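You operate a simulated robot arm through the tools that you are given. There is no shell and no other tool. Be economical: measure what you need, move in short steps, check, and stop when the job is done.

You run a simulated two-armed robot. Do the job below in one go: nothing can be reset, and whatever is moved stays where it is left.

TASK
Take the white bundle from the top of the capstan frame and put it on the lower shelf of the check bench. Open the ties drawer, fetch the white tag from the inside of the ties drawer and set it in the blue case and shut the drawer again. Turn the black dial to 20 N. Put the grey bag from the out table on the pack table. Pick up the blue bottle from the top of the core stand with one hand, pass it to the other hand and put it on the plate on trough three. Put one of the pink bags from the packs shelf on the top of the core stand. The order is free. Set down upright: grey bag, blue bottle, pink bag.
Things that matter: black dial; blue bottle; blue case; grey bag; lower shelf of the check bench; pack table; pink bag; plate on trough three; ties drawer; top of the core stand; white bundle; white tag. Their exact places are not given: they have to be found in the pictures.

The check looks at the end state, three seconds after you hand in, the way a careful person would. Anything else that was tipped, shoved, dropped, spilled or broken makes it a failure.

THE ROBOT
Two 6-joint arms with three-finger grippers on one trunk, on a base that drives. Base frame: it is fixed to the floor where the robot stands at the start and does not move with it; the origin is under the middle of the robot, x ahead of it, y to its left, z up; the surface under the hand at the start is at about z = 95. Lengths are in cm, angles in rad, forces in N, time in s.
The left shoulder is at the start at [4, 14.7, 137], the right one opposite. With the tool pointing down near the work surface each hand reaches from about 50 to 58 cm from the robot's upright axis, wherever it stands, measured 20 degrees to its own side. Places, roughly: black dial [-220, -360, 100]; blue bottle (7x7x13 cm) [40, 910, 80]; blue case [-75, -800, 100]; grey bag [-125, -800, 75]; lower shelf of the check bench [-220, 90, 40]; pack table [-80, -810, 80]; pink bag [-225, 1025, 50]; plate on trough three (43x25 cm) [38, 414, 90]; ties drawer [-210, -600, 50]; top of the core stand [40, 920, 70]; white bundle (15x4x3 cm) [50, -20, 100]; white tag [-225, -575, 50]. Payload 2.69 kg a hand.
The tool frame of a hand sits at the grasp point between the pads (the TCP): z along the fingers, y along the line on which they close. The tips reach 2.9 cm beyond it. Largest opening 12 cm; the body of the gripper starts 7.8 cm behind the TCP.
Orientation is that of the tool frame in the base frame, as [roll, pitch, yaw] about the fixed x, y, z axes, in that order (R = Rz(yaw) Ry(pitch) Rx(roll)). With the fingers straight down and closing along the base's y, the tool's x points along the base's -x, its y along +y and its z along -z.

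THE INTERFACE
- The arms move only by the tool nudge_tool. It takes "left_plan", "right_plan" or both (then of equal length, played together; a hand with none holds still); each is one flat list of numbers, 7 for each row, row after row: the shift along the tool's x, y, z in cm, then the turn, a rotation vector about the tool's x, y, z in rad, then the gripper command, from -1 (shut) to 1 (fully open), values between in proportion. In form: [dx, dy, dz, wx, wy, wz, hand, dx, dy, dz, wx, wy, wz, hand, ...]. A call has 1 to 20 rows; each row is the pose to reach, as a shift and turn from the pose commanded when the call began, along the tool's axes at that moment. Rows are played at 5 a second. More than 5 cm and 0.15 rad between two rows, or a gripper value outside its range, and nothing of the call is played. Where a pose cannot be reached the arm comes as near as it can. A force on the tool above 40 N (or 10 N above the force at the start of the call, whichever is more), or a blocked arm, ends the call early, and 0.2 s more pass. The fingers move at their own pace and stop on an object; they squeeze with about 39 N. The grip force told is the motor's: it shows also when the fingers shut on nothing. Time passes only in rows, and 0.2 s behind the last, so rows that repeat a pose let the fingers close. It gives the time, the measured TCP pose, the force on the tool (base axes), the opening and the grip force at its end, in the units of the frame above (readings bear some noise), with the torque about the TCP (base axes, N m) and any sound that the robot's microphone picked up.
- Cameras (640 x 400 px; columns grow to the right, rows downward): "scene" is now at [10.8, -1.14, 161.56]; the picture's right is [-0.12, -0.99, -0.00], its down [-0.61, 0.07, -0.79] and it looks along [0.78, -0.09, -0.62] (base axes); focal length 273 px, centre (320, 200). "left" rides on the left gripper at [6.3, 0, -10.4] in its tool frame; the picture's right is [0.00, 1.00, 0.00], its down [-0.83, 0.00, -0.56] and it looks along [-0.56, 0.00, 0.83] (tool axes); focal length 275 px, centre (320, 200). "right" rides on the right gripper at [6.3, 0, -10.4] in its tool frame; the picture's right is [0.00, 1.00, 0.00], its down [-0.83, 0.00, -0.56] and it looks along [-0.56, 0.00, 0.83] (tool axes); focal length 275 px, centre (320, 200).
- snapshot(camera): a new picture of that camera. It takes no simulated time.
- raise_lower(by): slides the trunk up (or, below 0, down) by that many cm; the arms and the scene camera ride with it, the base frame stays. It gives what a move gives, with no picture.
- base_move(legs): drives the robot by 1 to 6 legs, each [ahead, turn to the left] in cm and rad, along the robot's own axes; the way and the turn of a leg run together, so that a leg with both is an arc; at most 150 cm and 3.142 rad a leg. The arms and the cameras ride along, it lands a little off, and it stops where it bumps. It gives what a move gives.
- turn_head(pan, tilt): turns the head with the scene camera to pan (to the left, within 1.501 rad either way) and tilt (down, from -0.506 to 1.204), counted from straight ahead of the robot. It gives what a move gives.
- pixel_to_xyz(camera, pixels): for up to 12 pixels [column, row] of the newest picture of that camera ("zoom" is the newest enlarged one), the place [x, y, z] in the base frame of the surface seen there, good to about 0.2 cm, but the place of the scene camera against the robot may be out by one fixed shift of up to 2.5 cm in any direction. It takes no simulated time.
- enlarge(camera, box): a new picture of the part [left, top, right, bottom] of that camera's present view, enlarged. It takes no simulated time.
- finish_job(): hands the job in; it is judged then, once.

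Work in short steps. Measure before you move; look again where a grasp or a placing could have gone wrong, and mend it. You have 138 turns and 160 pictures in all, those below and enlarged ones among them. Open the grippers and draw the arms clear of the work before you hand the job in, unless the task says otherwise; then end with one line.

The tools are called after "Call:" by a JSON object that holds its "op" and its "data". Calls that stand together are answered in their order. nudge_tool: Moves the arms, as the interface text tells. Its arguments: {"type":"object","properties":{"left_plan":{"type":"array","items":{"type":"number"}},"right_plan":{"type":"array","items":{"type":"number"}}},"required":[]} The other tools are called the same way: raise_lower (by) slides the trunk up or down; base_move (legs) drives the base; turn_head (pan, tilt) turns the head that bears the scene camera; snapshot (camera) takes a picture; pixel_to_xyz (camera, pixels) gives the place of the surface under pixels of a picture; enlarge (camera, box) takes an enlarged picture of a part of a camera's view; finish_job () hands the job in.

At the start:

```text
t: 0.0
left_ee_pos: [49.37, 0.92, 134.28]
left_orientation: [3.14, -0.004, 3.141]
left_force: [0.2, -0.4, -0.3]
left_ft_torque: [-0.02, -0.01, -0.02]
left_width: 11.98
left_grip_force: 0.0
right_ee_pos: [44.48, -30.99, 100.02]
right_orientation: [3.141, -0.001, 3.141]
right_force: [-0.1, 0.5, 0.3]
right_ft_torque: [0.01, -0.04, 0.02]
right_width: 12.01
right_grip_force: 0.1
trunk travel left (down, up): [-49.7, 0.0]
robot x, y, heading: [-0.01, -0.1, -0.0]
head pan, tilt: [-0.117, 0.665]
```

scene: 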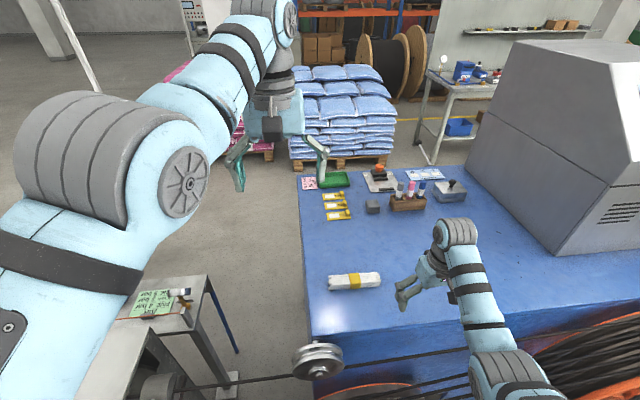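
right: 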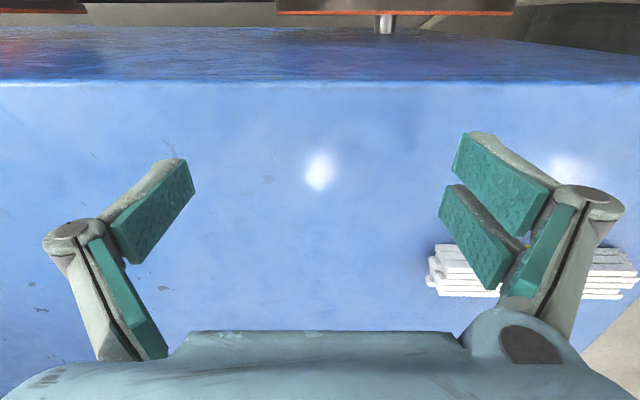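
left: 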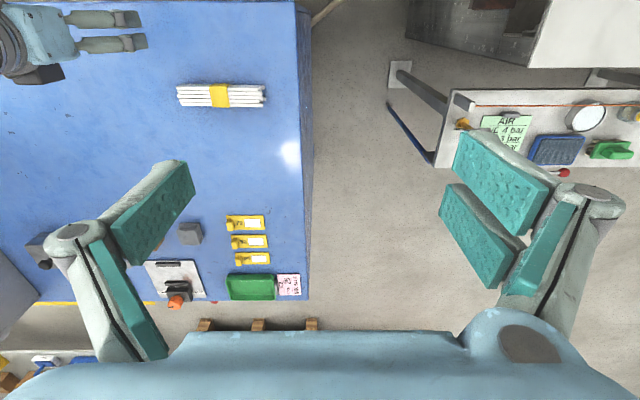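

The white bundle shows at scene (355,282) and left camera (221,96). I measure it in both to get the scene camera's shift.

Call:
{"op": "pixel_to_xyz", "data": {"camera": "scene", "pixels": [[355, 281], [330, 283], [380, 278], [352, 276], [345, 310], [373, 206]]}}

Call:
{"op": "pixel_to_xyz", "data": {"camera": "left", "pixels": [[221, 96], [180, 96], [264, 96], [221, 115], [221, 87], [190, 234]]}}

```text
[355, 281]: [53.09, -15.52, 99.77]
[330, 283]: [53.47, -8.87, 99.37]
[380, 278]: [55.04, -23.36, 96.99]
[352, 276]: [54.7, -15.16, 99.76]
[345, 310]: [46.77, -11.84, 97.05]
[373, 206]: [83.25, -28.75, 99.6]
```

```text
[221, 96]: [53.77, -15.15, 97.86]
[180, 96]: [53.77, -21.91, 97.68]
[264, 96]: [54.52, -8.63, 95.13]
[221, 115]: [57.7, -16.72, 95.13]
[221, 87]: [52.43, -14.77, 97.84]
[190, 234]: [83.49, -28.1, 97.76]
```

Wrist and scene agree to within a shift of about (+0.2, +0.5, -1.9). The bundle lies along y, centred near (53.8, -15.3), top 97.9. I turn the right hand a quarter turn and bring it over the bundle.

Call:
{"op": "nudge_tool", "data": {"right_plan": [0, 0, -3, 0, 0, -0.14, 1, -0.5, 1, -6, 0, 0, -0.28, 1, -1, 2.5, -6, 0, 0, -0.42, 1, -2, 4, -6, 0, 0, -0.56, 1, -3, 6, -6, 0, 0, -0.7, 1, -4, 8, -6, 0, 0, -0.84, 1, -5, 10, -6, 0, 0, -0.98, 1, -6, 12, -6, 0, 0, -1.12, 1, -7, 13.5, -6, 0, 0, -1.26, 1, -8, 15, -6, 0, 0, -1.4, 1, -9.2, 15.7, -6, 0, 0, -1.5, 1, -9.3, 15.7, -6, 0, 0, -1.571, 1, -9.3, 15.7, -6, 0, 0, -1.571, 1]}}

Call:
{"op": "snapshot", "data": {"camera": "right"}}

```text
t: 2.8
left_ee_pos: [49.28, 0.93, 134.16]
left_orientation: [3.139, -0.001, 3.142]
left_force: [-0.1, 0.6, -0.4]
left_ft_torque: [0.0, 0.0, 0.0]
left_width: 12.01
left_grip_force: 0.2
right_ee_pos: [53.83, -15.27, 105.97]
right_orientation: [3.14, 0.0, -1.57]
right_force: [0.2, 1.1, -0.1]
right_ft_torque: [-0.02, 0.01, 0.0]
right_width: 12.01
right_grip_force: 0.0
right hand out of reach, approached as far as the arm can: row 1, 2, 3, 4, 5, 6, 7, 8
trunk travel left (down, up): [-49.7, 0.0]
robot x, y, heading: [0.24, -0.09, -0.001]
head pan, tilt: [-0.117, 0.665]
```

```text
156 pictures are left
```

right: 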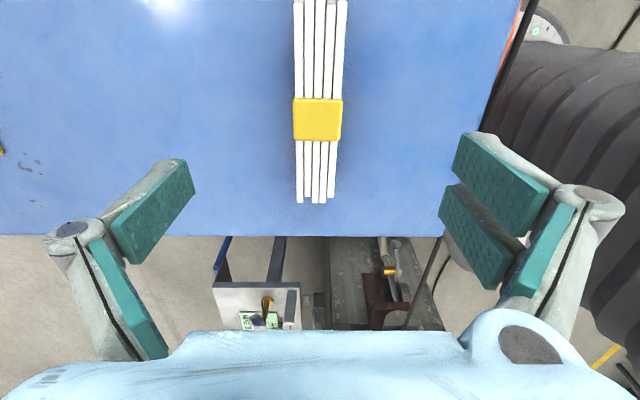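

The bundle is centred between the fingers (column 318). I go down 7.7 cm, close and lift.

Call:
{"op": "nudge_tool", "data": {"right_plan": [0, 0, 4, 0, 0, 0, 0.4, 0, 0, 7.7, 0, 0, 0, 0.2, 0, 0, 7.7, 0, 0, 0, -0.2, 0, 0, 7.7, 0, 0, 0, -1, 0, 0, 7.7, 0, 0, 0, -1, 0, 0, 7.7, 0, 0, 0, -1, 0, 0, 4, 0, 0, 0, -1, 0, 0, 0, 0, 0, 0, -1, 0, 0, -5, 0, 0, 0, -1, 0, 0, -9, 0, 0, 0, -1]}}

Call:
{"op": "snapshot", "data": {"camera": "right"}}

Call:
{"op": "turn_head", "data": {"pan": 1.5, "tilt": 0.3}}

Call:
{"op": "snapshot", "data": {"camera": "scene"}}

```text
t: 5.0
left_ee_pos: [49.43, 0.96, 134.31]
left_orientation: [3.139, -0.003, 3.141]
left_force: [0.3, 0.5, 0.4]
left_ft_torque: [0.01, -0.02, -0.01]
left_width: 12.03
left_grip_force: 0.0
right_ee_pos: [54.82, -15.22, 114.82]
right_orientation: [3.137, 0.0, -1.571]
right_force: [0.9, 0.5, -0.7]
right_ft_torque: [0.01, 0.0, 0.0]
right_width: 3.14
right_grip_force: 38.6
right hand out of reach, approached as far as the arm can: row 10
trunk travel left (down, up): [-49.7, 0.0]
robot x, y, heading: [0.11, 0.05, -0.001]
head pan, tilt: [-0.117, 0.665]
```

```text
155 pictures are left
```

right: 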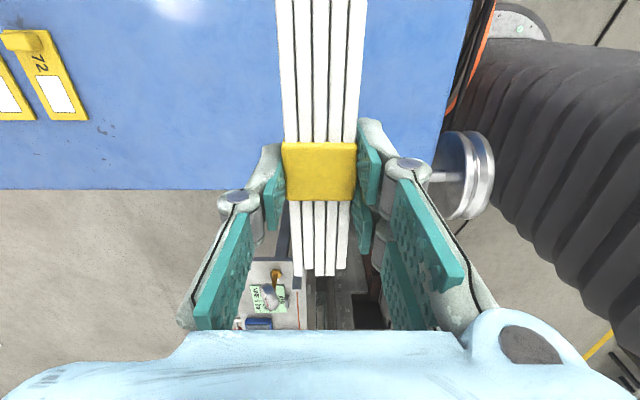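

```text
t: 6.7
left_ee_pos: [49.34, 1.07, 134.21]
left_orientation: [3.14, -0.005, -3.14]
left_force: [-0.7, -0.3, 1.3]
left_ft_torque: [0.01, -0.01, -0.01]
left_width: 11.99
left_grip_force: 0.1
right_ee_pos: [54.81, -15.12, 114.77]
right_orientation: [3.141, 0.001, -1.571]
right_force: [0.2, -0.5, -1.0]
right_ft_torque: [0.02, 0.01, -0.02]
right_width: 3.12
right_grip_force: 39.0
trunk travel left (down, up): [-49.7, 0.0]
robot x, y, heading: [-0.06, 0.06, -0.0]
head pan, tilt: [1.499, 0.3]
```

```text
154 pictures are left
```

scene: 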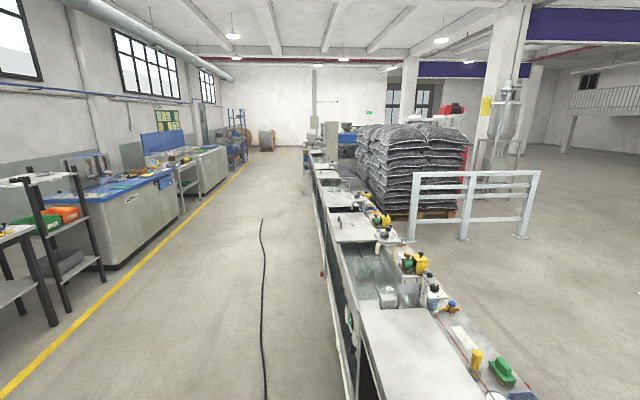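

The bundle is held (opening 3.1, grip 39 N). The aisle behind is open; a black cable shows on the floor at (262,280). I measure some points before backing out.

Call:
{"op": "pixel_to_xyz", "data": {"camera": "scene", "pixels": [[262, 225], [264, 300], [266, 390], [120, 290], [40, 370], [20, 235], [70, 190], [100, 265], [90, 250], [330, 330], [45, 225]]}}

Call:
{"op": "enlarge", "data": {"camera": "scene", "box": [0, 100, 320, 300]}}

```text
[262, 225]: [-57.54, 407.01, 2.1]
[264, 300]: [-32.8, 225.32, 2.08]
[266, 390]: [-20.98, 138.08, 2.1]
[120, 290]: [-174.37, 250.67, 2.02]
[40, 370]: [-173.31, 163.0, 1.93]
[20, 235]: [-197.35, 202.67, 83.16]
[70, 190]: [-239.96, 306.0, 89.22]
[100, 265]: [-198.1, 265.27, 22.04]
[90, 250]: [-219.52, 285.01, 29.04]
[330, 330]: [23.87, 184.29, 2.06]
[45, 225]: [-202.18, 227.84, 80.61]
```

```text
2.00 times, centred on (160, 200) of scene
```

zoom: 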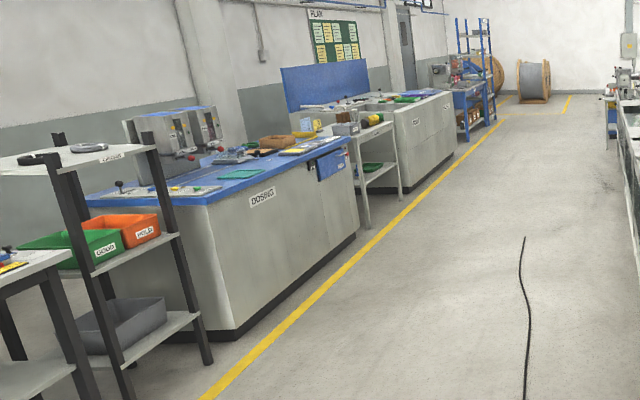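

The cable is flat on the floor. I back into the aisle, drive to y≈90 and turn to face the check bench.

Call:
{"op": "base_move", "data": {"legs": [[-80, 0], [0, 1.571], [85, 0], [0, 1.571]]}}

Call:
{"op": "turn_head", "data": {"pan": 0, "tilt": 0.5}}

Call:
{"op": "snapshot", "data": {"camera": "scene"}}

```text
t: 22.6
left_ee_pos: [-129.31, 84.12, 134.2]
left_orientation: [3.14, -0.003, -0.017]
left_force: [-0.6, -0.2, 0.4]
left_ft_torque: [0.0, 0.01, 0.01]
left_width: 12.0
left_grip_force: 0.0
right_ee_pos: [-134.57, 100.29, 114.68]
right_orientation: [-3.141, 0.0, 1.554]
right_force: [-0.3, -0.3, 0.4]
right_ft_torque: [-0.01, 0.0, -0.01]
right_width: 3.1
right_grip_force: 39.0
trunk travel left (down, up): [-49.7, 0.0]
robot x, y, heading: [-80.28, 84.17, 3.123]
head pan, tilt: [1.499, 0.3]
```

```text
t: 24.2
left_ee_pos: [-129.47, 84.02, 134.19]
left_orientation: [3.141, -0.004, -0.019]
left_force: [0.3, 0.0, 0.5]
left_ft_torque: [-0.02, -0.02, 0.01]
left_width: 12.02
left_grip_force: 0.0
right_ee_pos: [-134.57, 100.38, 114.71]
right_orientation: [-3.14, -0.001, 1.554]
right_force: [0.1, 0.4, -1.5]
right_ft_torque: [0.0, 0.02, -0.01]
right_width: 3.11
right_grip_force: 38.7
trunk travel left (down, up): [-49.7, 0.0]
robot x, y, heading: [-79.93, 84.26, 3.126]
head pan, tilt: [0.0, 0.499]
```

```text
152 pictures are left
```

scene: 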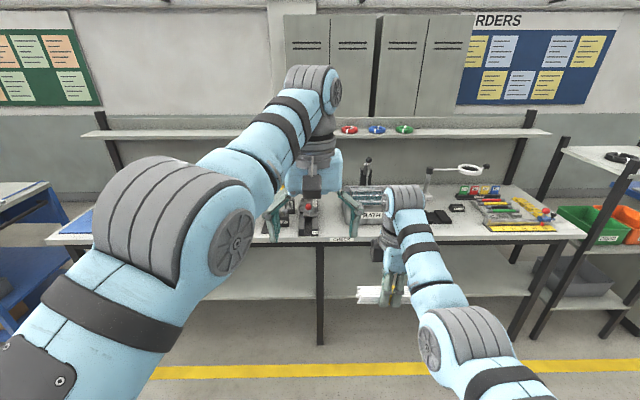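

The bench with its lower shelf is ahead. I measure its top edge, the shelf's front edge and depth, and the legs.

Call:
{"op": "pixel_to_xyz", "data": {"camera": "scene", "pixels": [[480, 235], [480, 244], [470, 260], [480, 285], [480, 296], [240, 240], [240, 280], [240, 298], [320, 300], [525, 300], [540, 275], [400, 240]]}}

Call:
{"op": "enlarge", "data": {"camera": "scene", "box": [200, 160, 600, 400]}}

```text
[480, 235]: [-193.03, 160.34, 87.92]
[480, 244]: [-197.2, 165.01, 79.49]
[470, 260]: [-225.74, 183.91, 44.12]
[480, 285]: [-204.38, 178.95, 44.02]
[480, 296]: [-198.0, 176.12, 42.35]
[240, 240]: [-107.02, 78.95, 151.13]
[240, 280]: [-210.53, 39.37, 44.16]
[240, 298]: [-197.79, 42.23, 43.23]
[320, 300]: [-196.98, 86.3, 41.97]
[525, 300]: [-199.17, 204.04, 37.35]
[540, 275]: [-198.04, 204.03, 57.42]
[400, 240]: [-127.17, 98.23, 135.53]
```

```text
1.60 times, centred on (400, 280) of scene
```

zoom: 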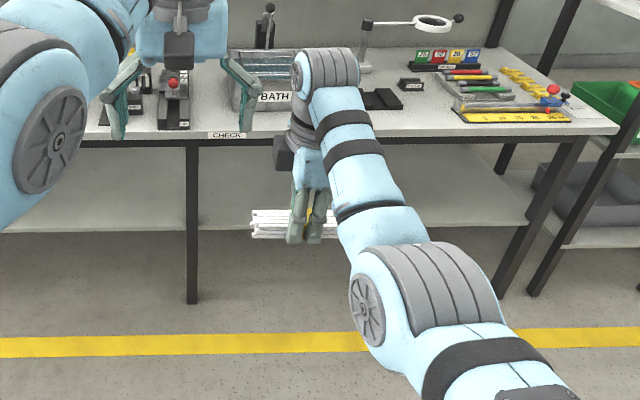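

Shelf top is at about z 42 (corrected), front edge x≈-198; bench top edge x≈-193, underside ≈77; a middle leg stands at y≈86. I lower the trunk, then shift the hand to the right bay and tilt it 45° to reach in under the top.

Call:
{"op": "raise_lower", "data": {"by": -48}}

Call:
{"op": "nudge_tool", "data": {"right_plan": [2, 0, -1, 0.14, 0, 0, -1, 4, 0, -2, 0.28, 0, 0, -1, 6, 0, -2, 0.42, 0, 0, -1, 9, 0, -2, 0.56, 0, 0, -1, 12, 0, -2, 0.7, 0, 0, -1, 14, 0, 0, 0.8, 0, 0, -1, 14, 0, 3, 0.8, 0, 0, -1, 14, 0, 3, 0.8, 0, 0, -1]}}

Call:
{"op": "snapshot", "data": {"camera": "scene"}}

```text
refused: -48 is not a number from -40 to 40
```

```text
t: 26.0
left_ee_pos: [-129.46, 84.02, 134.24]
left_orientation: [3.139, -0.003, -0.019]
left_force: [-0.8, -0.1, -0.1]
left_ft_torque: [0.01, 0.02, -0.02]
left_width: 11.98
left_grip_force: 0.0
right_ee_pos: [-134.38, 114.31, 111.58]
right_orientation: [-2.341, 0.002, 1.555]
right_force: [0.0, 0.2, -1.2]
right_ft_torque: [-0.01, -0.02, 0.03]
right_width: 3.12
right_grip_force: 38.4
right hand out of reach, approached as far as the arm can: row 1, 2, 3
trunk travel left (down, up): [-49.7, 0.0]
robot x, y, heading: [-79.94, 84.32, 3.125]
head pan, tilt: [0.0, 0.499]
```

```text
150 pictures are left
```

scene: 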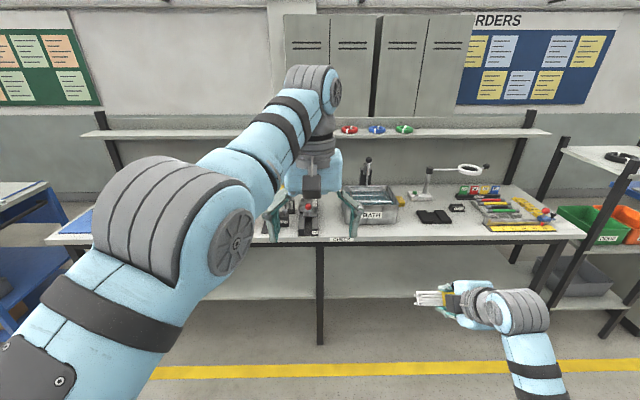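

The tilt works. Now I lower the trunk in two steps, and pull the left hand up and back so it will not meet the bench top when I drive in.

Call:
{"op": "raise_lower", "data": {"by": -39}}

Call:
{"op": "nudge_tool", "data": {"left_plan": [2, 0, -4, 0, 0, 0, 1, 4, 0, -8, 0, 0, 0, 1, 7, 0, -11, 0, 0, 0, 1, 10, 0, -14, 0, 0, 0, 1, 12, 0, -18, 0, 0, 0, 1, 12, 0, -22, 0, 0, 0, 1], "right_plan": [0, 0, 0, 0, 0, 0, -1, 0, 0, 0, 0, 0, 0, -1, 0, 0, 0, 0, 0, 0, -1, 0, 0, 0, 0, 0, 0, -1, 0, 0, 0, 0, 0, 0, -1, 0, 0, 0, 0, 0, 0, -1]}}

Call:
{"op": "raise_lower", "data": {"by": -10}}

```text
t: 29.8
left_ee_pos: [-129.51, 84.07, 95.28]
left_orientation: [3.14, -0.002, -0.018]
left_force: [0.3, -0.7, -0.6]
left_ft_torque: [-0.01, -0.02, 0.01]
left_width: 11.98
left_grip_force: 0.2
right_ee_pos: [-134.19, 114.3, 72.68]
right_orientation: [-2.343, 0.0, 1.555]
right_force: [-0.6, -0.6, -0.9]
right_ft_torque: [-0.06, 0.02, 0.03]
right_width: 3.11
right_grip_force: 39.1
trunk travel left (down, up): [-10.7, 39.0]
robot x, y, heading: [-80.08, 84.27, 3.131]
head pan, tilt: [0.0, 0.499]
```

```text
t: 31.2
left_ee_pos: [-128.45, 84.11, 97.26]
left_orientation: [3.14, -0.003, -0.02]
left_force: [0.3, -0.8, 0.7]
left_ft_torque: [0.0, 0.0, 0.01]
left_width: 11.99
left_grip_force: 0.0
left hand out of reach, approached as far as the arm can: row 1, 2, 3, 4, 5, 6
right_ee_pos: [-134.28, 114.37, 72.68]
right_orientation: [-2.342, -0.001, 1.554]
right_force: [0.1, -1.2, -0.3]
right_ft_torque: [0.0, -0.01, -0.04]
right_width: 3.09
right_grip_force: 39.5
trunk travel left (down, up): [-10.7, 39.0]
robot x, y, heading: [-80.27, 84.48, 3.124]
head pan, tilt: [0.0, 0.499]
```

```text
t: 32.5
left_ee_pos: [-128.41, 84.2, 87.39]
left_orientation: [3.139, -0.003, -0.018]
left_force: [-0.5, -0.6, 0.0]
left_ft_torque: [-0.01, 0.04, 0.03]
left_width: 11.99
left_grip_force: 0.0
right_ee_pos: [-134.27, 114.38, 62.69]
right_orientation: [-2.342, 0.001, 1.552]
right_force: [0.7, -0.1, -0.9]
right_ft_torque: [0.01, -0.01, 0.0]
right_width: 3.1
right_grip_force: 38.6
trunk travel left (down, up): [-0.7, 49.0]
robot x, y, heading: [-79.97, 84.75, 3.126]
head pan, tilt: [0.0, 0.499]
```

The left hand cannot fold closer, so I swing it around its shoulder to the left side, and at the same time lower the right hand to z≈49.

Call:
{"op": "nudge_tool", "data": {"left_plan": [-3.1, -1, 0, 0, 0, 0, 1, -4.4, 3.8, 0, 0, 0, -0.1, 1, -5.2, 8.7, 0, 0, 0, -0.2, 1, -5.6, 13.4, 0, 0, 0, -0.3, 1, -5.5, 18.2, 0, 0, 0, -0.39, 1, -4.9, 22.9, 0, 0, 0, -0.485, 1, -3.9, 27.6, 0, 0, 0, -0.58, 1, -2.5, 32.1, 0, 0, 0, -0.675, 1, -0.6, 36.4, 0, 0, 0, -0.77, 1, 1.6, 40.6, 0, 0, 0, -0.865, 1, 4.3, 44.6, 0, 0, 0, -0.96, 1, 7.3, 48.2, 0, 0, 0, -1.055, 1, 10.7, 51.6, 0, 0, 0, -1.15, 1, 14.3, 54.6, 0, 0, 0, -1.245, 1, 18.2, 57.3, 0, 0, 0, -1.34, 1, 21.7, 59.3, 0, 0, 0, -1.42, 1], "right_plan": [0, 2, 2, 0, 0, 0, -1, 0, 4, 4, 0, 0, 0, -1, 0, 7, 6.8, 0, 0, 0, -1, 0, 9.8, 9.55, 0, 0, 0, -1, 0, 9.8, 9.55, 0, 0, 0, -1, 0, 9.8, 9.55, 0, 0, 0, -1, 0, 9.8, 9.55, 0, 0, 0, -1, 0, 9.8, 9.55, 0, 0, 0, -1, 0, 9.8, 9.55, 0, 0, 0, -1, 0, 9.8, 9.55, 0, 0, 0, -1, 0, 9.8, 9.55, 0, 0, 0, -1, 0, 9.8, 9.55, 0, 0, 0, -1, 0, 9.8, 9.55, 0, 0, 0, -1, 0, 9.8, 9.55, 0, 0, 0, -1, 0, 9.8, 9.55, 0, 0, 0, -1, 0, 9.8, 9.55, 0, 0, 0, -1]}}

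Call:
{"op": "snapshot", "data": {"camera": "scene"}}

Call:
{"op": "snapshot", "data": {"camera": "right"}}

```text
t: 35.9
left_ee_pos: [-105.04, 18.37, 86.69]
left_orientation: [3.141, -0.005, 1.405]
left_force: [2.0, -2.0, -1.7]
left_ft_torque: [0.12, 0.12, 0.01]
left_width: 11.98
left_grip_force: 0.1
left hand out of reach, approached as far as the arm can: row 1, 2, 3, 4, 5, 6, 8, 9, 10, 11, 12, 13, 14, 15, 16
right_ee_pos: [-134.21, 114.08, 49.26]
right_orientation: [-2.338, -0.003, 1.555]
right_force: [-0.2, -0.1, 0.9]
right_ft_torque: [0.03, -0.05, 0.02]
right_width: 3.1
right_grip_force: 38.7
trunk travel left (down, up): [-0.7, 49.0]
robot x, y, heading: [-80.04, 84.05, 3.126]
head pan, tilt: [0.0, 0.499]
```

```text
149 pictures are left
```

scene: 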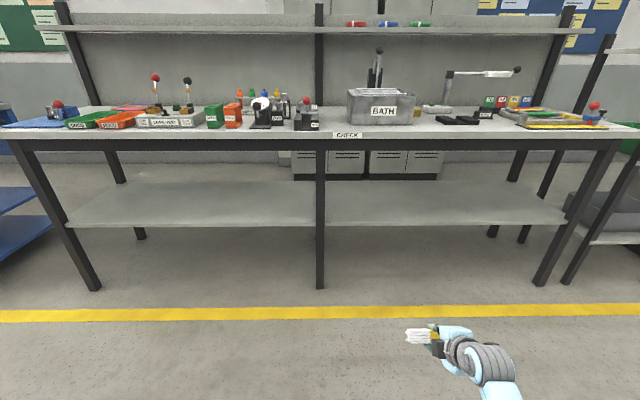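

```text
148 pictures are left
```

right: 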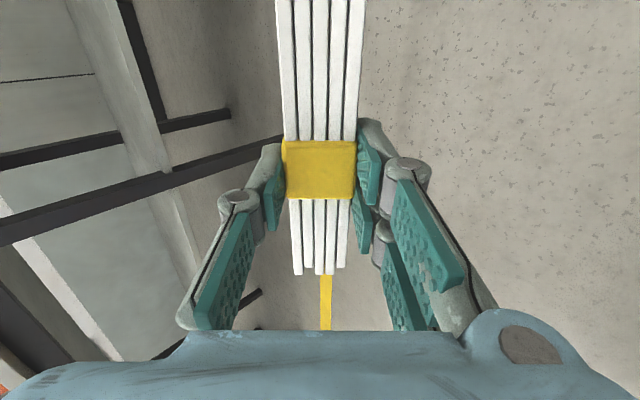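

Clear view. I measure the shelf in the right bay and the bench's front edge again.

Call:
{"op": "pixel_to_xyz", "data": {"camera": "scene", "pixels": [[420, 215], [420, 223], [420, 226], [420, 190], [420, 130], [420, 137], [420, 147], [320, 260], [428, 337]]}}

Call:
{"op": "pixel_to_xyz", "data": {"camera": "right", "pixels": [[100, 130], [130, 90], [50, 60], [90, 200]]}}

```text
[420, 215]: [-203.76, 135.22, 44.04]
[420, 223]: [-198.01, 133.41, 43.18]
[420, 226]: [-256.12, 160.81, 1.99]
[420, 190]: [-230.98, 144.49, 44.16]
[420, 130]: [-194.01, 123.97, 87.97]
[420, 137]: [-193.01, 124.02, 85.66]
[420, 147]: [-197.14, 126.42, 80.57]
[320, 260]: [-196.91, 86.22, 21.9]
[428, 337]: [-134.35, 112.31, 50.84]
```

```text
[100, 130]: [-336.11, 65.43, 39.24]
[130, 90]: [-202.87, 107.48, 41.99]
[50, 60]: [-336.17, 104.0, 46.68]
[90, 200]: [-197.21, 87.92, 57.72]
```

Shelf z≈42.0, front edge x≈-198. I drive ahead 55 cm, then check.

Call:
{"op": "base_move", "data": {"legs": [[55, 0]]}}

Call:
{"op": "turn_head", "data": {"pan": -0.3, "tilt": 0.9}}

Call:
{"op": "snapshot", "data": {"camera": "scene"}}

```text
t: 39.1
left_ee_pos: [-161.05, 20.37, 86.83]
left_orientation: [3.136, -0.002, 1.389]
left_force: [-0.6, 0.6, 0.0]
left_ft_torque: [0.02, 0.04, 0.01]
left_width: 11.99
left_grip_force: 0.0
right_ee_pos: [-188.72, 116.29, 49.05]
right_orientation: [-2.343, 0.0, 1.538]
right_force: [0.1, -0.1, -0.3]
right_ft_torque: [0.06, -0.01, 0.0]
right_width: 3.1
right_grip_force: 39.0
trunk travel left (down, up): [-0.7, 49.0]
robot x, y, heading: [-135.29, 85.17, 3.11]
head pan, tilt: [0.0, 0.499]
```

```text
t: 39.9
left_ee_pos: [-161.14, 20.46, 86.95]
left_orientation: [3.135, -0.001, 1.389]
left_force: [-0.4, 0.1, -0.1]
left_ft_torque: [-0.04, -0.01, 0.01]
left_width: 12.03
left_grip_force: 0.1
right_ee_pos: [-188.75, 116.35, 49.05]
right_orientation: [-2.343, 0.0, 1.539]
right_force: [0.1, -1.1, -0.5]
right_ft_torque: [0.01, -0.01, 0.01]
right_width: 3.11
right_grip_force: 38.7
trunk travel left (down, up): [-0.7, 49.0]
robot x, y, heading: [-134.89, 85.44, 3.111]
head pan, tilt: [-0.3, 0.901]
```

```text
147 pictures are left
```

scene: 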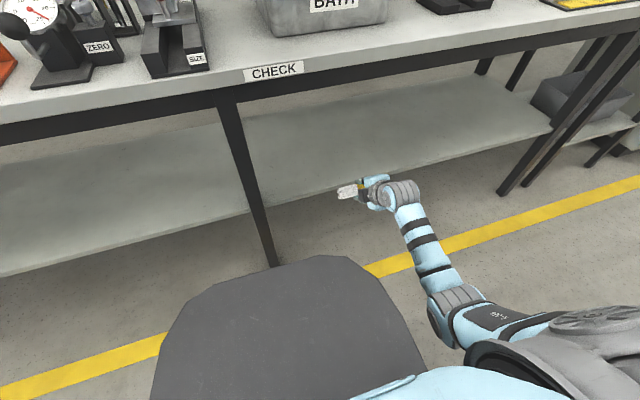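

Arm is clear below the bench top. I drive 18 cm further so the TCP ends near x≈-207.

Call:
{"op": "base_move", "data": {"legs": [[18, 0]]}}

Call:
{"op": "snapshot", "data": {"camera": "right"}}

```text
t: 41.4
left_ee_pos: [-178.77, 20.96, 87.03]
left_orientation: [3.136, -0.002, 1.392]
left_force: [-0.4, -0.5, 0.4]
left_ft_torque: [-0.01, -0.05, 0.03]
left_width: 11.99
left_grip_force: 0.0
right_ee_pos: [-206.59, 116.73, 48.84]
right_orientation: [-2.345, 0.003, 1.539]
right_force: [-0.7, -0.5, -0.3]
right_ft_torque: [-0.01, -0.03, -0.02]
right_width: 3.13
right_grip_force: 39.1
trunk travel left (down, up): [-0.7, 49.0]
robot x, y, heading: [-152.55, 86.08, 3.112]
head pan, tilt: [-0.3, 0.901]
```

```text
146 pictures are left
```

right: 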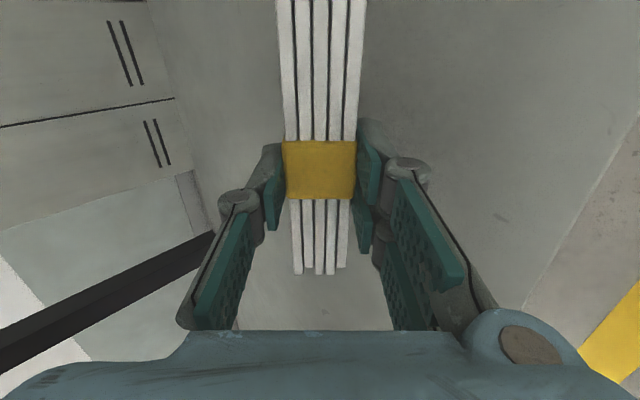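

The bundle is above the shelf. I lower to z≈46.3, take a little tilt off so the bundle slides off the lower finger, and open slightly.

Call:
{"op": "nudge_tool", "data": {"right_plan": [0, 1, 0.2, -0.09, 0, 0, -1, 0, 2.85, 0.67, -0.18, 0, 0, -1, 0, 2.85, 0.67, -0.18, 0, 0, -1, 0, 2.85, 0.67, -0.18, 0, 0, -0.28, 0, 2.85, 0.67, -0.18, 0, 0, -0.25, 0, 2.85, 0.67, -0.18, 0, 0, -0.25]}}

Call:
{"op": "snapshot", "data": {"camera": "right"}}

```text
t: 42.8
left_ee_pos: [-178.8, 20.85, 86.91]
left_orientation: [3.138, -0.001, 1.392]
left_force: [0.5, -0.2, 0.0]
left_ft_torque: [0.01, 0.0, -0.01]
left_width: 12.0
left_grip_force: 0.1
right_ee_pos: [-205.11, 116.83, 46.44]
right_orientation: [-2.522, 0.0, 1.541]
right_force: [-0.1, -0.5, 0.6]
right_ft_torque: [-0.01, 0.0, 0.04]
right_width: 4.53
right_grip_force: 0.1
trunk travel left (down, up): [-0.7, 49.0]
robot x, y, heading: [-152.83, 85.97, 3.109]
head pan, tilt: [-0.3, 0.901]
```

```text
145 pictures are left
```

right: 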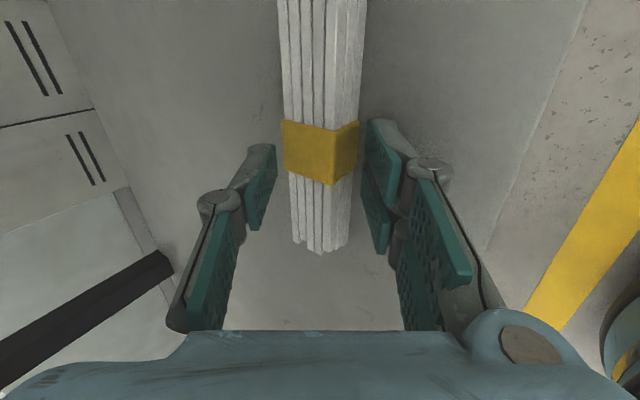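

The bundle has settled on the shelf. I draw back along the fingers while opening, then look.

Call:
{"op": "nudge_tool", "data": {"right_plan": [0, 0, -2, 0, 0, 0, 0, 0, 0, -4, 0, 0, 0, 0.1, 0, 0, -6, 0, 0, 0, 0.1]}}

Call:
{"op": "base_move", "data": {"legs": [[-50, 0]]}}

Call:
{"op": "turn_head", "data": {"pan": -0.3, "tilt": 0.6}}

Call:
{"op": "snapshot", "data": {"camera": "scene"}}

```text
t: 43.6
left_ee_pos: [-178.75, 20.99, 86.75]
left_orientation: [3.138, -0.001, 1.39]
left_force: [0.3, 0.6, 0.8]
left_ft_torque: [0.02, 0.0, 0.02]
left_width: 12.0
left_grip_force: 0.0
right_ee_pos: [-201.55, 116.56, 51.41]
right_orientation: [-2.523, -0.001, 1.541]
right_force: [0.2, 0.2, -0.4]
right_ft_torque: [0.01, 0.01, -0.02]
right_width: 6.61
right_grip_force: 0.1
trunk travel left (down, up): [-0.7, 49.0]
robot x, y, heading: [-152.98, 86.29, 3.109]
head pan, tilt: [-0.3, 0.901]
```

```text
t: 46.6
left_ee_pos: [-129.17, 19.33, 86.84]
left_orientation: [3.139, -0.001, 1.392]
left_force: [0.0, 0.5, 0.0]
left_ft_torque: [0.01, 0.04, 0.02]
left_width: 12.01
left_grip_force: 0.0
right_ee_pos: [-151.98, 115.14, 51.44]
right_orientation: [-2.522, 0.0, 1.542]
right_force: [0.5, -0.1, -0.1]
right_ft_torque: [0.01, -0.02, -0.01]
right_width: 6.59
right_grip_force: 0.1
trunk travel left (down, up): [-0.7, 49.0]
robot x, y, heading: [-102.94, 84.65, 3.114]
head pan, tilt: [-0.3, 0.901]
```

```text
t: 47.4
left_ee_pos: [-129.21, 19.45, 86.85]
left_orientation: [3.136, -0.002, 1.39]
left_force: [-0.7, 0.2, 0.3]
left_ft_torque: [0.01, 0.02, 0.03]
left_width: 11.99
left_grip_force: 0.1
right_ee_pos: [-151.97, 115.15, 51.41]
right_orientation: [-2.522, 0.002, 1.542]
right_force: [0.6, 0.0, 0.0]
right_ft_torque: [-0.01, -0.03, 0.02]
right_width: 6.58
right_grip_force: 0.1
trunk travel left (down, up): [-0.7, 49.0]
robot x, y, heading: [-103.5, 84.72, 3.117]
head pan, tilt: [-0.3, 0.6]
```

```text
144 pictures are left
```

scene: 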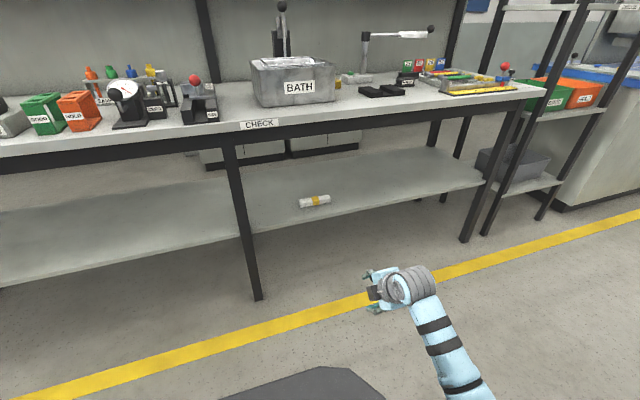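

The bundle lies on the lower shelf. I bring the left hand back to the front, level the right hand, and raise the trunk.

Call:
{"op": "nudge_tool", "data": {"left_plan": [0.22, -4.94, 0, 0, 0, 0.09, 1, 0.89, -9.85, 0, 0, 0, 0.18, 1, 1.99, -14.67, 0, 0, 0, 0.27, 1, 3.52, -19.38, 0, 0, 0, 0.36, 1, 5.48, -23.92, 0, 0, 0, 0.45, 1, 7.83, -28.28, 0, 0, 0, 0.54, 1, 10.56, -32.4, 0, 0, 0, 0.63, 1, 13.65, -36.27, 0, 0, 0, 0.72, 1, 17.08, -39.83, 0, 0, 0, 0.81, 1, 20.81, -43.08, 0, 0, 0, 0.9, 1], "right_plan": [0, 0, -1, -0.1, 0, 0, 0.1, 0, 0, -2, -0.2, 0, 0, 0.1, 0, 0, -2, -0.3, 0, 0, 0.1, 0, 0, -2, -0.4, 0, 0, 0.1, 0, 0, -2, -0.5, 0, 0, 0.1, 0, 0, -2, -0.6, 0, 0, 0.1, 0, 0, -2, -0.62, 0, 0, 0.1, 0, 0, -2, -0.62, 0, 0, 0.1, 0, 0, -2, -0.62, 0, 0, 0.1, 0, 0, -2, -0.62, 0, 0, 0.1]}}

Call:
{"op": "raise_lower", "data": {"by": 40}}

Call:
{"op": "base_move", "data": {"legs": [[0, 1.571]]}}

Call:
{"op": "turn_head", "data": {"pan": -0.3, "tilt": 0.2}}

Call:
{"op": "snapshot", "data": {"camera": "scene"}}

```text
t: 49.6
left_ee_pos: [-155.93, 50.58, 84.9]
left_orientation: [3.14, -0.001, 0.489]
left_force: [0.6, -0.3, 1.1]
left_ft_torque: [-0.04, -0.01, 0.02]
left_width: 11.98
left_grip_force: 0.1
left hand out of reach, approached as far as the arm can: row 1, 2, 3, 4, 5, 6, 7, 8, 9, 10
right_ee_pos: [-150.68, 115.15, 52.93]
right_orientation: [3.141, 0.003, 1.543]
right_force: [0.4, 0.3, 0.8]
right_ft_torque: [0.01, 0.0, 0.01]
right_width: 6.61
right_grip_force: 0.0
trunk travel left (down, up): [-0.7, 49.0]
robot x, y, heading: [-103.3, 84.61, 3.118]
head pan, tilt: [-0.3, 0.6]
```

```text
t: 53.4
left_ee_pos: [-156.04, 50.37, 124.87]
left_orientation: [3.142, -0.002, 0.491]
left_force: [-0.6, -0.3, -0.1]
left_ft_torque: [-0.01, -0.02, 0.0]
left_width: 11.99
left_grip_force: 0.0
right_ee_pos: [-150.64, 115.08, 92.93]
right_orientation: [3.141, 0.0, 1.543]
right_force: [-0.4, -0.2, 0.7]
right_ft_torque: [0.0, 0.0, -0.01]
right_width: 6.63
right_grip_force: 0.1
trunk travel left (down, up): [-40.7, 9.0]
robot x, y, heading: [-103.28, 84.94, 3.114]
head pan, tilt: [-0.3, 0.6]
```

```text
t: 57.7
left_ee_pos: [-67.05, 33.2, 124.8]
left_orientation: [3.139, -0.003, 2.097]
left_force: [0.1, 0.5, 0.4]
left_ft_torque: [0.03, 0.01, -0.01]
left_width: 12.01
left_grip_force: 0.0
right_ee_pos: [-131.89, 36.04, 92.83]
right_orientation: [3.141, -0.001, -3.135]
right_force: [-0.6, 0.4, -0.7]
right_ft_torque: [-0.02, 0.01, 0.0]
right_width: 6.61
right_grip_force: 0.0
trunk travel left (down, up): [-40.7, 9.0]
robot x, y, heading: [-103.37, 84.57, -1.565]
head pan, tilt: [-0.3, 0.6]
```

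```text
t: 58.6
left_ee_pos: [-67.05, 33.07, 124.83]
left_orientation: [-3.141, -0.004, 2.097]
left_force: [-0.4, -0.6, -0.1]
left_ft_torque: [0.0, 0.0, -0.01]
left_width: 12.02
left_grip_force: 0.1
right_ee_pos: [-131.82, 36.11, 92.99]
right_orientation: [-3.141, 0.001, -3.134]
right_force: [-0.2, -0.5, -0.1]
right_ft_torque: [-0.01, -0.01, 0.0]
right_width: 6.64
right_grip_force: 0.1
trunk travel left (down, up): [-40.7, 9.0]
robot x, y, heading: [-103.21, 84.62, -1.565]
head pan, tilt: [-0.3, 0.201]
```

```text
143 pictures are left
```

scene: 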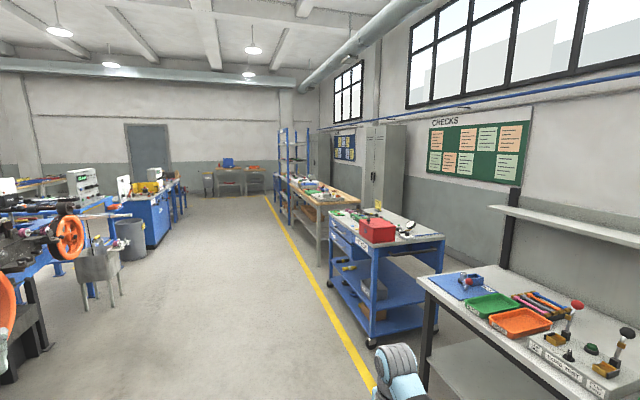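

The aisle leads on along the yellow line. I measure limits: the left objects and the benches on the right.

Call:
{"op": "pixel_to_xyz", "data": {"camera": "scene", "pixels": [[45, 340], [118, 300], [140, 250], [185, 205], [300, 250], [330, 225], [372, 335], [320, 262], [300, 182], [150, 245]]}}

Call:
{"op": "enlarge", "data": {"camera": "scene", "box": [220, 120, 420, 245]}}

```text
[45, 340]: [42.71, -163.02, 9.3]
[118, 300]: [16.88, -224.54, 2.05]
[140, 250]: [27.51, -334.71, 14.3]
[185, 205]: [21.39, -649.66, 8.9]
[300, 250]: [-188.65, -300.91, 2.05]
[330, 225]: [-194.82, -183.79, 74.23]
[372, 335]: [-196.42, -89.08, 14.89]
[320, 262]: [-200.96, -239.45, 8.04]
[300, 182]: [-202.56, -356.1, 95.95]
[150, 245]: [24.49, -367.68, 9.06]
```

```text
3.20 times, centred on (320, 182) of scene
```

zoom: 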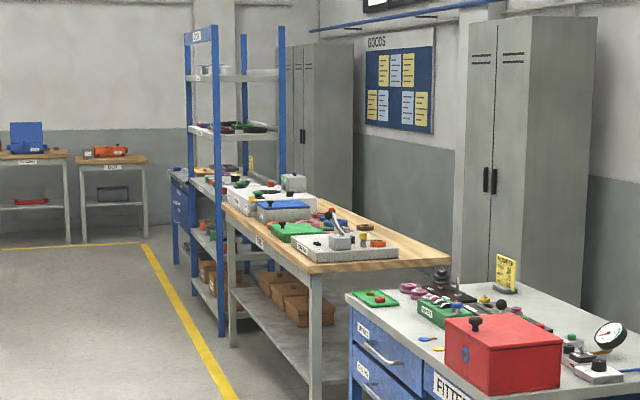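

The aisle is wide open (x from -190 to 15). I drive to y≈-345 and turn right to face the wooden bench.

Call:
{"op": "base_move", "data": {"legs": [[145, 0], [145, 0], [140, 0], [0, -1.571]]}}

Call:
{"op": "turn_head", "data": {"pan": 0, "tilt": 0.6}}

Call:
{"op": "snapshot", "data": {"camera": "scene"}}

```text
t: 82.9
left_ee_pos: [-140.42, -380.92, 124.72]
left_orientation: [-3.141, -0.004, 0.559]
left_force: [0.2, 0.3, -0.3]
left_ft_torque: [0.0, 0.02, 0.03]
left_width: 12.01
left_grip_force: 0.1
right_ee_pos: [-139.53, -315.88, 92.98]
right_orientation: [-3.14, -0.001, 1.608]
right_force: [-1.4, 0.3, -0.5]
right_ft_torque: [-0.02, -0.01, -0.02]
right_width: 6.62
right_grip_force: 0.0
trunk travel left (down, up): [-40.7, 9.0]
robot x, y, heading: [-90.06, -342.95, -3.1]
head pan, tilt: [-0.3, 0.201]
```

```text
t: 83.8
left_ee_pos: [-140.42, -380.91, 124.85]
left_orientation: [3.14, -0.003, 0.559]
left_force: [0.2, 0.1, 0.2]
left_ft_torque: [-0.02, 0.01, -0.01]
left_width: 12.03
left_grip_force: 0.0
right_ee_pos: [-139.45, -316.02, 92.93]
right_orientation: [3.141, -0.001, 1.608]
right_force: [-0.1, 0.0, 1.0]
right_ft_torque: [0.02, 0.02, 0.02]
right_width: 6.6
right_grip_force: 0.0
trunk travel left (down, up): [-40.7, 9.0]
robot x, y, heading: [-89.96, -342.98, -3.103]
head pan, tilt: [0.0, 0.6]
```

```text
141 pictures are left
```

scene: 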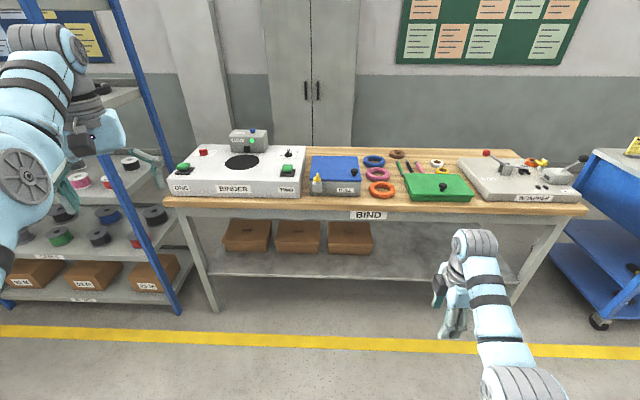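

A binder box and a black-knobbed box lie on the bench. I enlarge to find the dial with "N" scale.

Call:
{"op": "enlarge", "data": {"camera": "scene", "box": [160, 110, 400, 260]}}

Call:
{"op": "enlarge", "data": {"camera": "scene", "box": [390, 130, 600, 261]}}

Call:
{"op": "pixel_to_xyz", "data": {"camera": "scene", "pixels": [[243, 162], [357, 172], [443, 185], [500, 170], [240, 195], [340, 190], [288, 155]]}}

```text
2.67 times, centred on (280, 185) of scene
```

zoom: 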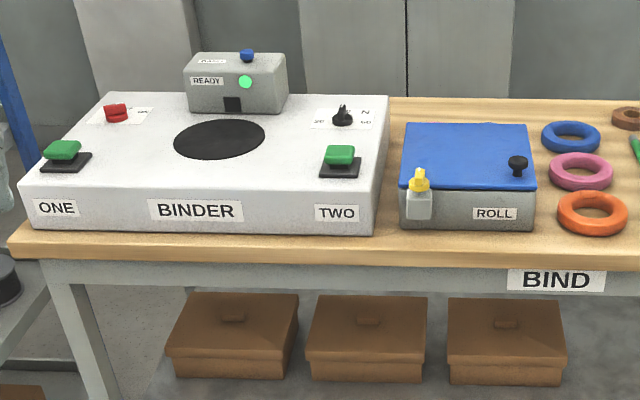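

```text
3.05 times, centred on (495, 196) of scene
```

zoom: 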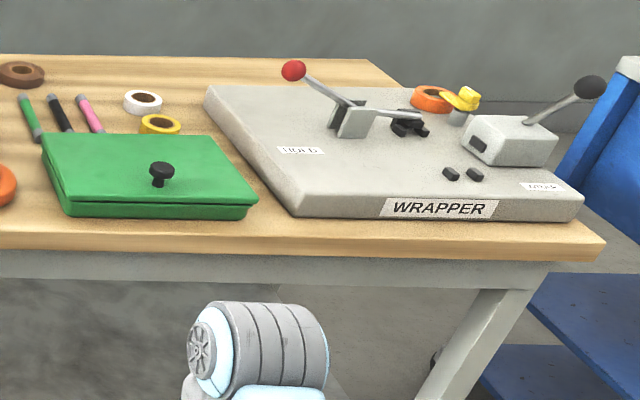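

```text
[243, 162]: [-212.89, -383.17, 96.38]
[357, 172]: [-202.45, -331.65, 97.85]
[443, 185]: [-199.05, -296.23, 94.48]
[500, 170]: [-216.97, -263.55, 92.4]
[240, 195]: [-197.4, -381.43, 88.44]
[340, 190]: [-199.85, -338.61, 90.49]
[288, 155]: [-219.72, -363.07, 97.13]
```

The black dial is at scene (288,153), on the binder. I zoom in tightly.

Call:
{"op": "enlarge", "data": {"camera": "scene", "box": [270, 140, 310, 165]}}

```text
16.00 times, centred on (290, 152) of scene
```

zoom: 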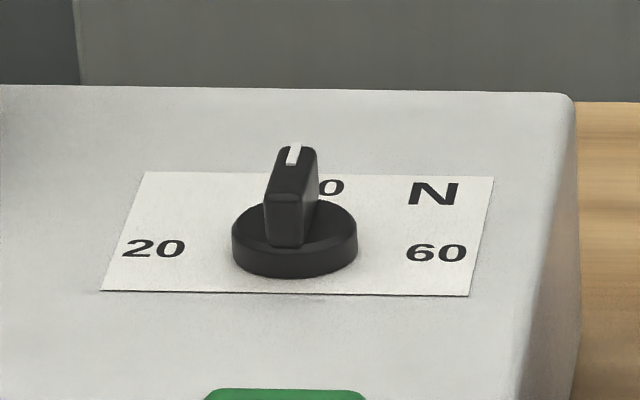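

The dial points at 40 now; 20 is to the left. I measure the labels, dial and bench edge.

Call:
{"op": "pixel_to_xyz", "data": {"camera": "zoom", "pixels": [[155, 248], [437, 253], [322, 187], [435, 195], [293, 155], [293, 265], [145, 172], [493, 177], [101, 290], [469, 296]]}}

Call:
{"op": "pixel_to_xyz", "data": {"camera": "scene", "pixels": [[240, 204], [400, 205], [400, 213], [250, 250], [250, 275]]}}

Call:
{"op": "raise_lower", "data": {"by": 9}}

```text
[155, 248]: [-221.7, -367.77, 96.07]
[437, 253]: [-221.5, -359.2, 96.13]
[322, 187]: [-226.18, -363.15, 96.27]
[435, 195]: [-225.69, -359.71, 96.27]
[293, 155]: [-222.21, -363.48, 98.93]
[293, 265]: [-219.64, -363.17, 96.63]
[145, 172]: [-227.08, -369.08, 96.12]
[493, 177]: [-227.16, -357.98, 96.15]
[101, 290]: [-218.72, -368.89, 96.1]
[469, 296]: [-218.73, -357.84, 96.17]
```

```text
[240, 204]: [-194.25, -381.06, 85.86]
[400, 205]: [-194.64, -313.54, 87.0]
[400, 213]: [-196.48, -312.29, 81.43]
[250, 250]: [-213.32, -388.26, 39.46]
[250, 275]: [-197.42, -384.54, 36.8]
```

```text
t: 85.0
left_ee_pos: [-140.39, -380.8, 133.93]
left_orientation: [3.139, -0.004, 0.558]
left_force: [0.6, -0.5, -0.7]
left_ft_torque: [-0.02, 0.03, 0.04]
left_width: 12.02
left_grip_force: 0.0
right_ee_pos: [-139.45, -315.92, 101.9]
right_orientation: [-3.139, 0.001, 1.609]
right_force: [-1.3, 0.3, -0.4]
right_ft_torque: [-0.01, 0.04, -0.03]
right_width: 6.6
right_grip_force: 0.1
trunk travel left (down, up): [-49.7, 0.0]
robot x, y, heading: [-90.14, -343.33, -3.097]
head pan, tilt: [0.0, 0.6]
```

Labels 20/40/60 sit at 90° steps about the dial centre (~(-221.5,-363.4)). Before driving close I look down to measure how far the robot's own base reaches ahead.

Call:
{"op": "turn_head", "data": {"pan": 0, "tilt": 1.15}}

Call:
{"op": "snapshot", "data": {"camera": "scene"}}

Call:
{"op": "pixel_to_xyz", "data": {"camera": "scene", "pixels": [[320, 390], [320, 370], [320, 350], [320, 330], [320, 300], [250, 390], [400, 390]]}}

```text
t: 86.0
left_ee_pos: [-140.45, -380.85, 133.75]
left_orientation: [3.139, -0.002, 0.559]
left_force: [-0.7, 1.0, -0.6]
left_ft_torque: [0.01, 0.01, 0.0]
left_width: 12.0
left_grip_force: 0.1
right_ee_pos: [-139.45, -315.96, 101.94]
right_orientation: [-3.141, 0.0, 1.61]
right_force: [-0.5, 0.6, 0.0]
right_ft_torque: [-0.03, -0.01, 0.04]
right_width: 6.57
right_grip_force: 0.1
trunk travel left (down, up): [-49.7, 0.0]
robot x, y, heading: [-89.88, -342.82, -3.104]
head pan, tilt: [0.0, 1.15]
```

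```text
137 pictures are left
```

scene: 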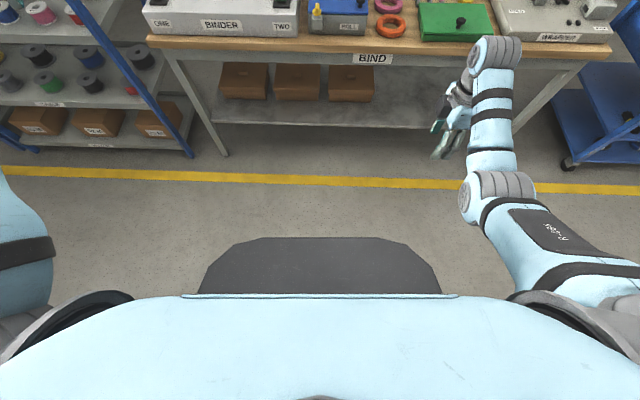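

```text
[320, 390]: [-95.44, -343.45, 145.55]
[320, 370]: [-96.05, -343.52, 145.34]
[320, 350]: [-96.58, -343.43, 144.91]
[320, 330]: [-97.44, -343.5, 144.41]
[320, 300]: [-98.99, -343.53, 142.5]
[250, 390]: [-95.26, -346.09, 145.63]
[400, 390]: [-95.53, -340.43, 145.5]
```

The dark plate at (320,245) is the base; I measure its front edge.

Call:
{"op": "pixel_to_xyz", "data": {"camera": "scene", "pixels": [[320, 240], [320, 260], [320, 290], [210, 285], [435, 285], [245, 242], [395, 242]]}}

```text
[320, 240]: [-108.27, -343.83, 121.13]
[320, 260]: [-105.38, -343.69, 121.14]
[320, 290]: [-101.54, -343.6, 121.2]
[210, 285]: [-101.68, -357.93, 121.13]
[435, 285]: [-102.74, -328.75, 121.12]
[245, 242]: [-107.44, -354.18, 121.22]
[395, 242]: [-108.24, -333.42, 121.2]
```

That plate is the chest only. The right wrist camera should see the base on its right side, so I take a picture there.

Call:
{"op": "snapshot", "data": {"camera": "right"}}

```text
136 pictures are left
```

right: 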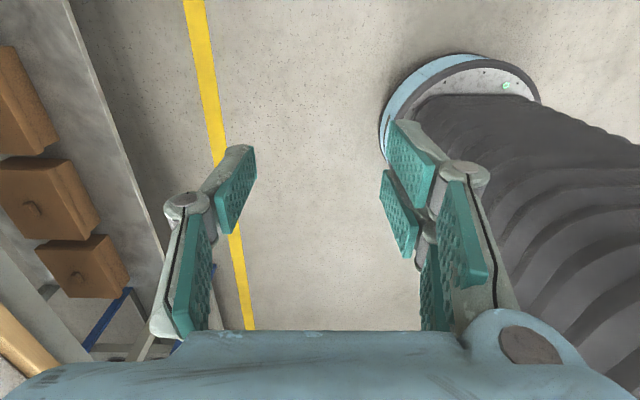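

Base disc is visible at (380,125). I measure its edge.

Call:
{"op": "pixel_to_xyz", "data": {"camera": "right", "pixels": [[383, 130], [390, 100], [410, 75], [440, 58], [480, 57], [425, 100], [500, 70]]}}

```text
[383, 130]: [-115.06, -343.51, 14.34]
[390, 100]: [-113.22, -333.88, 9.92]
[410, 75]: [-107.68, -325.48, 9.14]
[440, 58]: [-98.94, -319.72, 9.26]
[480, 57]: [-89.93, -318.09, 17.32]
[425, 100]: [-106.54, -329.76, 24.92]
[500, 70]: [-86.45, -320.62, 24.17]
```

Base radius is ~25.5 cm and only 25 cm high, so 26 cm from the bench edge is fine. I straighten the heading, set the left hand's yaw square, and lift the right hand.

Call:
{"op": "nudge_tool", "data": {"left_plan": [2, -4, 0, 0, 0, 0.13, 1, 4, -8, 0, 0, 0, 0.26, 1, 6, -12, 0, 0, 0, 0.39, 1, 7.9, -16.3, 0, 0, 0, 0.52, 1, 7.9, -16.3, 0, 0, 0, 0.52, 1], "right_plan": [0, 0, -2, 0, 0, 0, 0.1, 0, 0, -4, 0, 0, 0, 0.1, 0, 0, -6, 0, 0, 0, 0.1, 0, 0, -8, 0, 0, 0, 0.1, 0, 0, -8, 0, 0, 0, 0.1]}}

Call:
{"op": "base_move", "data": {"legs": [[0, -0.04], [77, 0]]}}

Call:
{"op": "snapshot", "data": {"camera": "left"}}

```text
t: 87.2
left_ee_pos: [-142.84, -362.41, 134.15]
left_orientation: [3.141, -0.006, 0.037]
left_force: [0.5, -0.2, 0.5]
left_ft_torque: [0.0, 0.02, 0.03]
left_width: 12.02
left_grip_force: 0.1
left hand out of reach, approached as far as the arm can: row 1, 2, 3, 4, 5
right_ee_pos: [-142.88, -315.38, 108.2]
right_orientation: [-3.141, -0.001, 1.608]
right_force: [-0.2, -0.3, 0.7]
right_ft_torque: [0.0, 0.01, 0.0]
right_width: 6.62
right_grip_force: 0.2
right hand out of reach, approached as far as the arm can: row 2, 3, 4, 5
trunk travel left (down, up): [-49.7, 0.0]
robot x, y, heading: [-90.01, -343.19, -3.102]
head pan, tilt: [0.0, 1.15]
```

```text
t: 91.7
left_ee_pos: [-220.06, -361.91, 134.15]
left_orientation: [3.141, -0.005, 0.016]
left_force: [0.2, 0.4, -0.2]
left_ft_torque: [0.0, 0.02, 0.02]
left_width: 12.01
left_grip_force: 0.1
right_ee_pos: [-218.98, -314.68, 108.29]
right_orientation: [-3.14, 0.0, 1.583]
right_force: [-0.1, 0.2, 0.2]
right_ft_torque: [0.03, 0.0, -0.02]
right_width: 6.58
right_grip_force: 0.1
trunk travel left (down, up): [-49.7, 0.0]
robot x, y, heading: [-167.06, -343.88, -3.128]
head pan, tilt: [0.0, 1.15]
```

```text
135 pictures are left
```

left: 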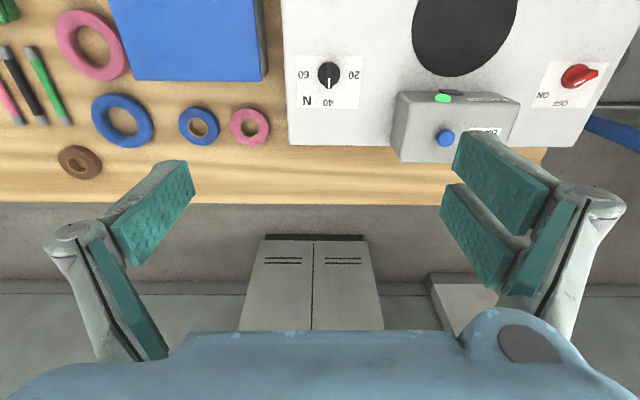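

Dial at left-camera (329,73). I measure it from here.

Call:
{"op": "enlarge", "data": {"camera": "left", "box": [290, 50, 370, 100]}}

Call:
{"op": "pixel_to_xyz", "data": {"camera": "left", "pixels": [[329, 74], [329, 68], [329, 80], [304, 74], [352, 74], [328, 100], [319, 74], [339, 74]]}}

```text
8.00 times, centred on (330, 75) of left
```

zoom: 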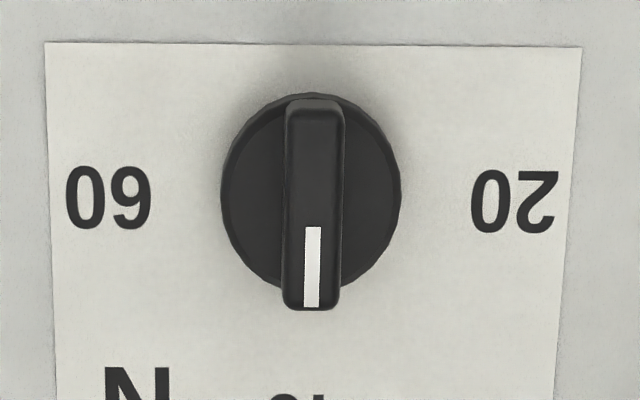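

```text
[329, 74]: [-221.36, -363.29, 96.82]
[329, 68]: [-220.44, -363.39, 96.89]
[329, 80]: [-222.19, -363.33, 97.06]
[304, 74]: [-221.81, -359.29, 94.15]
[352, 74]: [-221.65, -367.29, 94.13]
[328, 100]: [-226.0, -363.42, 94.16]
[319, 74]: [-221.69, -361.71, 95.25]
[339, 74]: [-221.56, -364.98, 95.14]
```

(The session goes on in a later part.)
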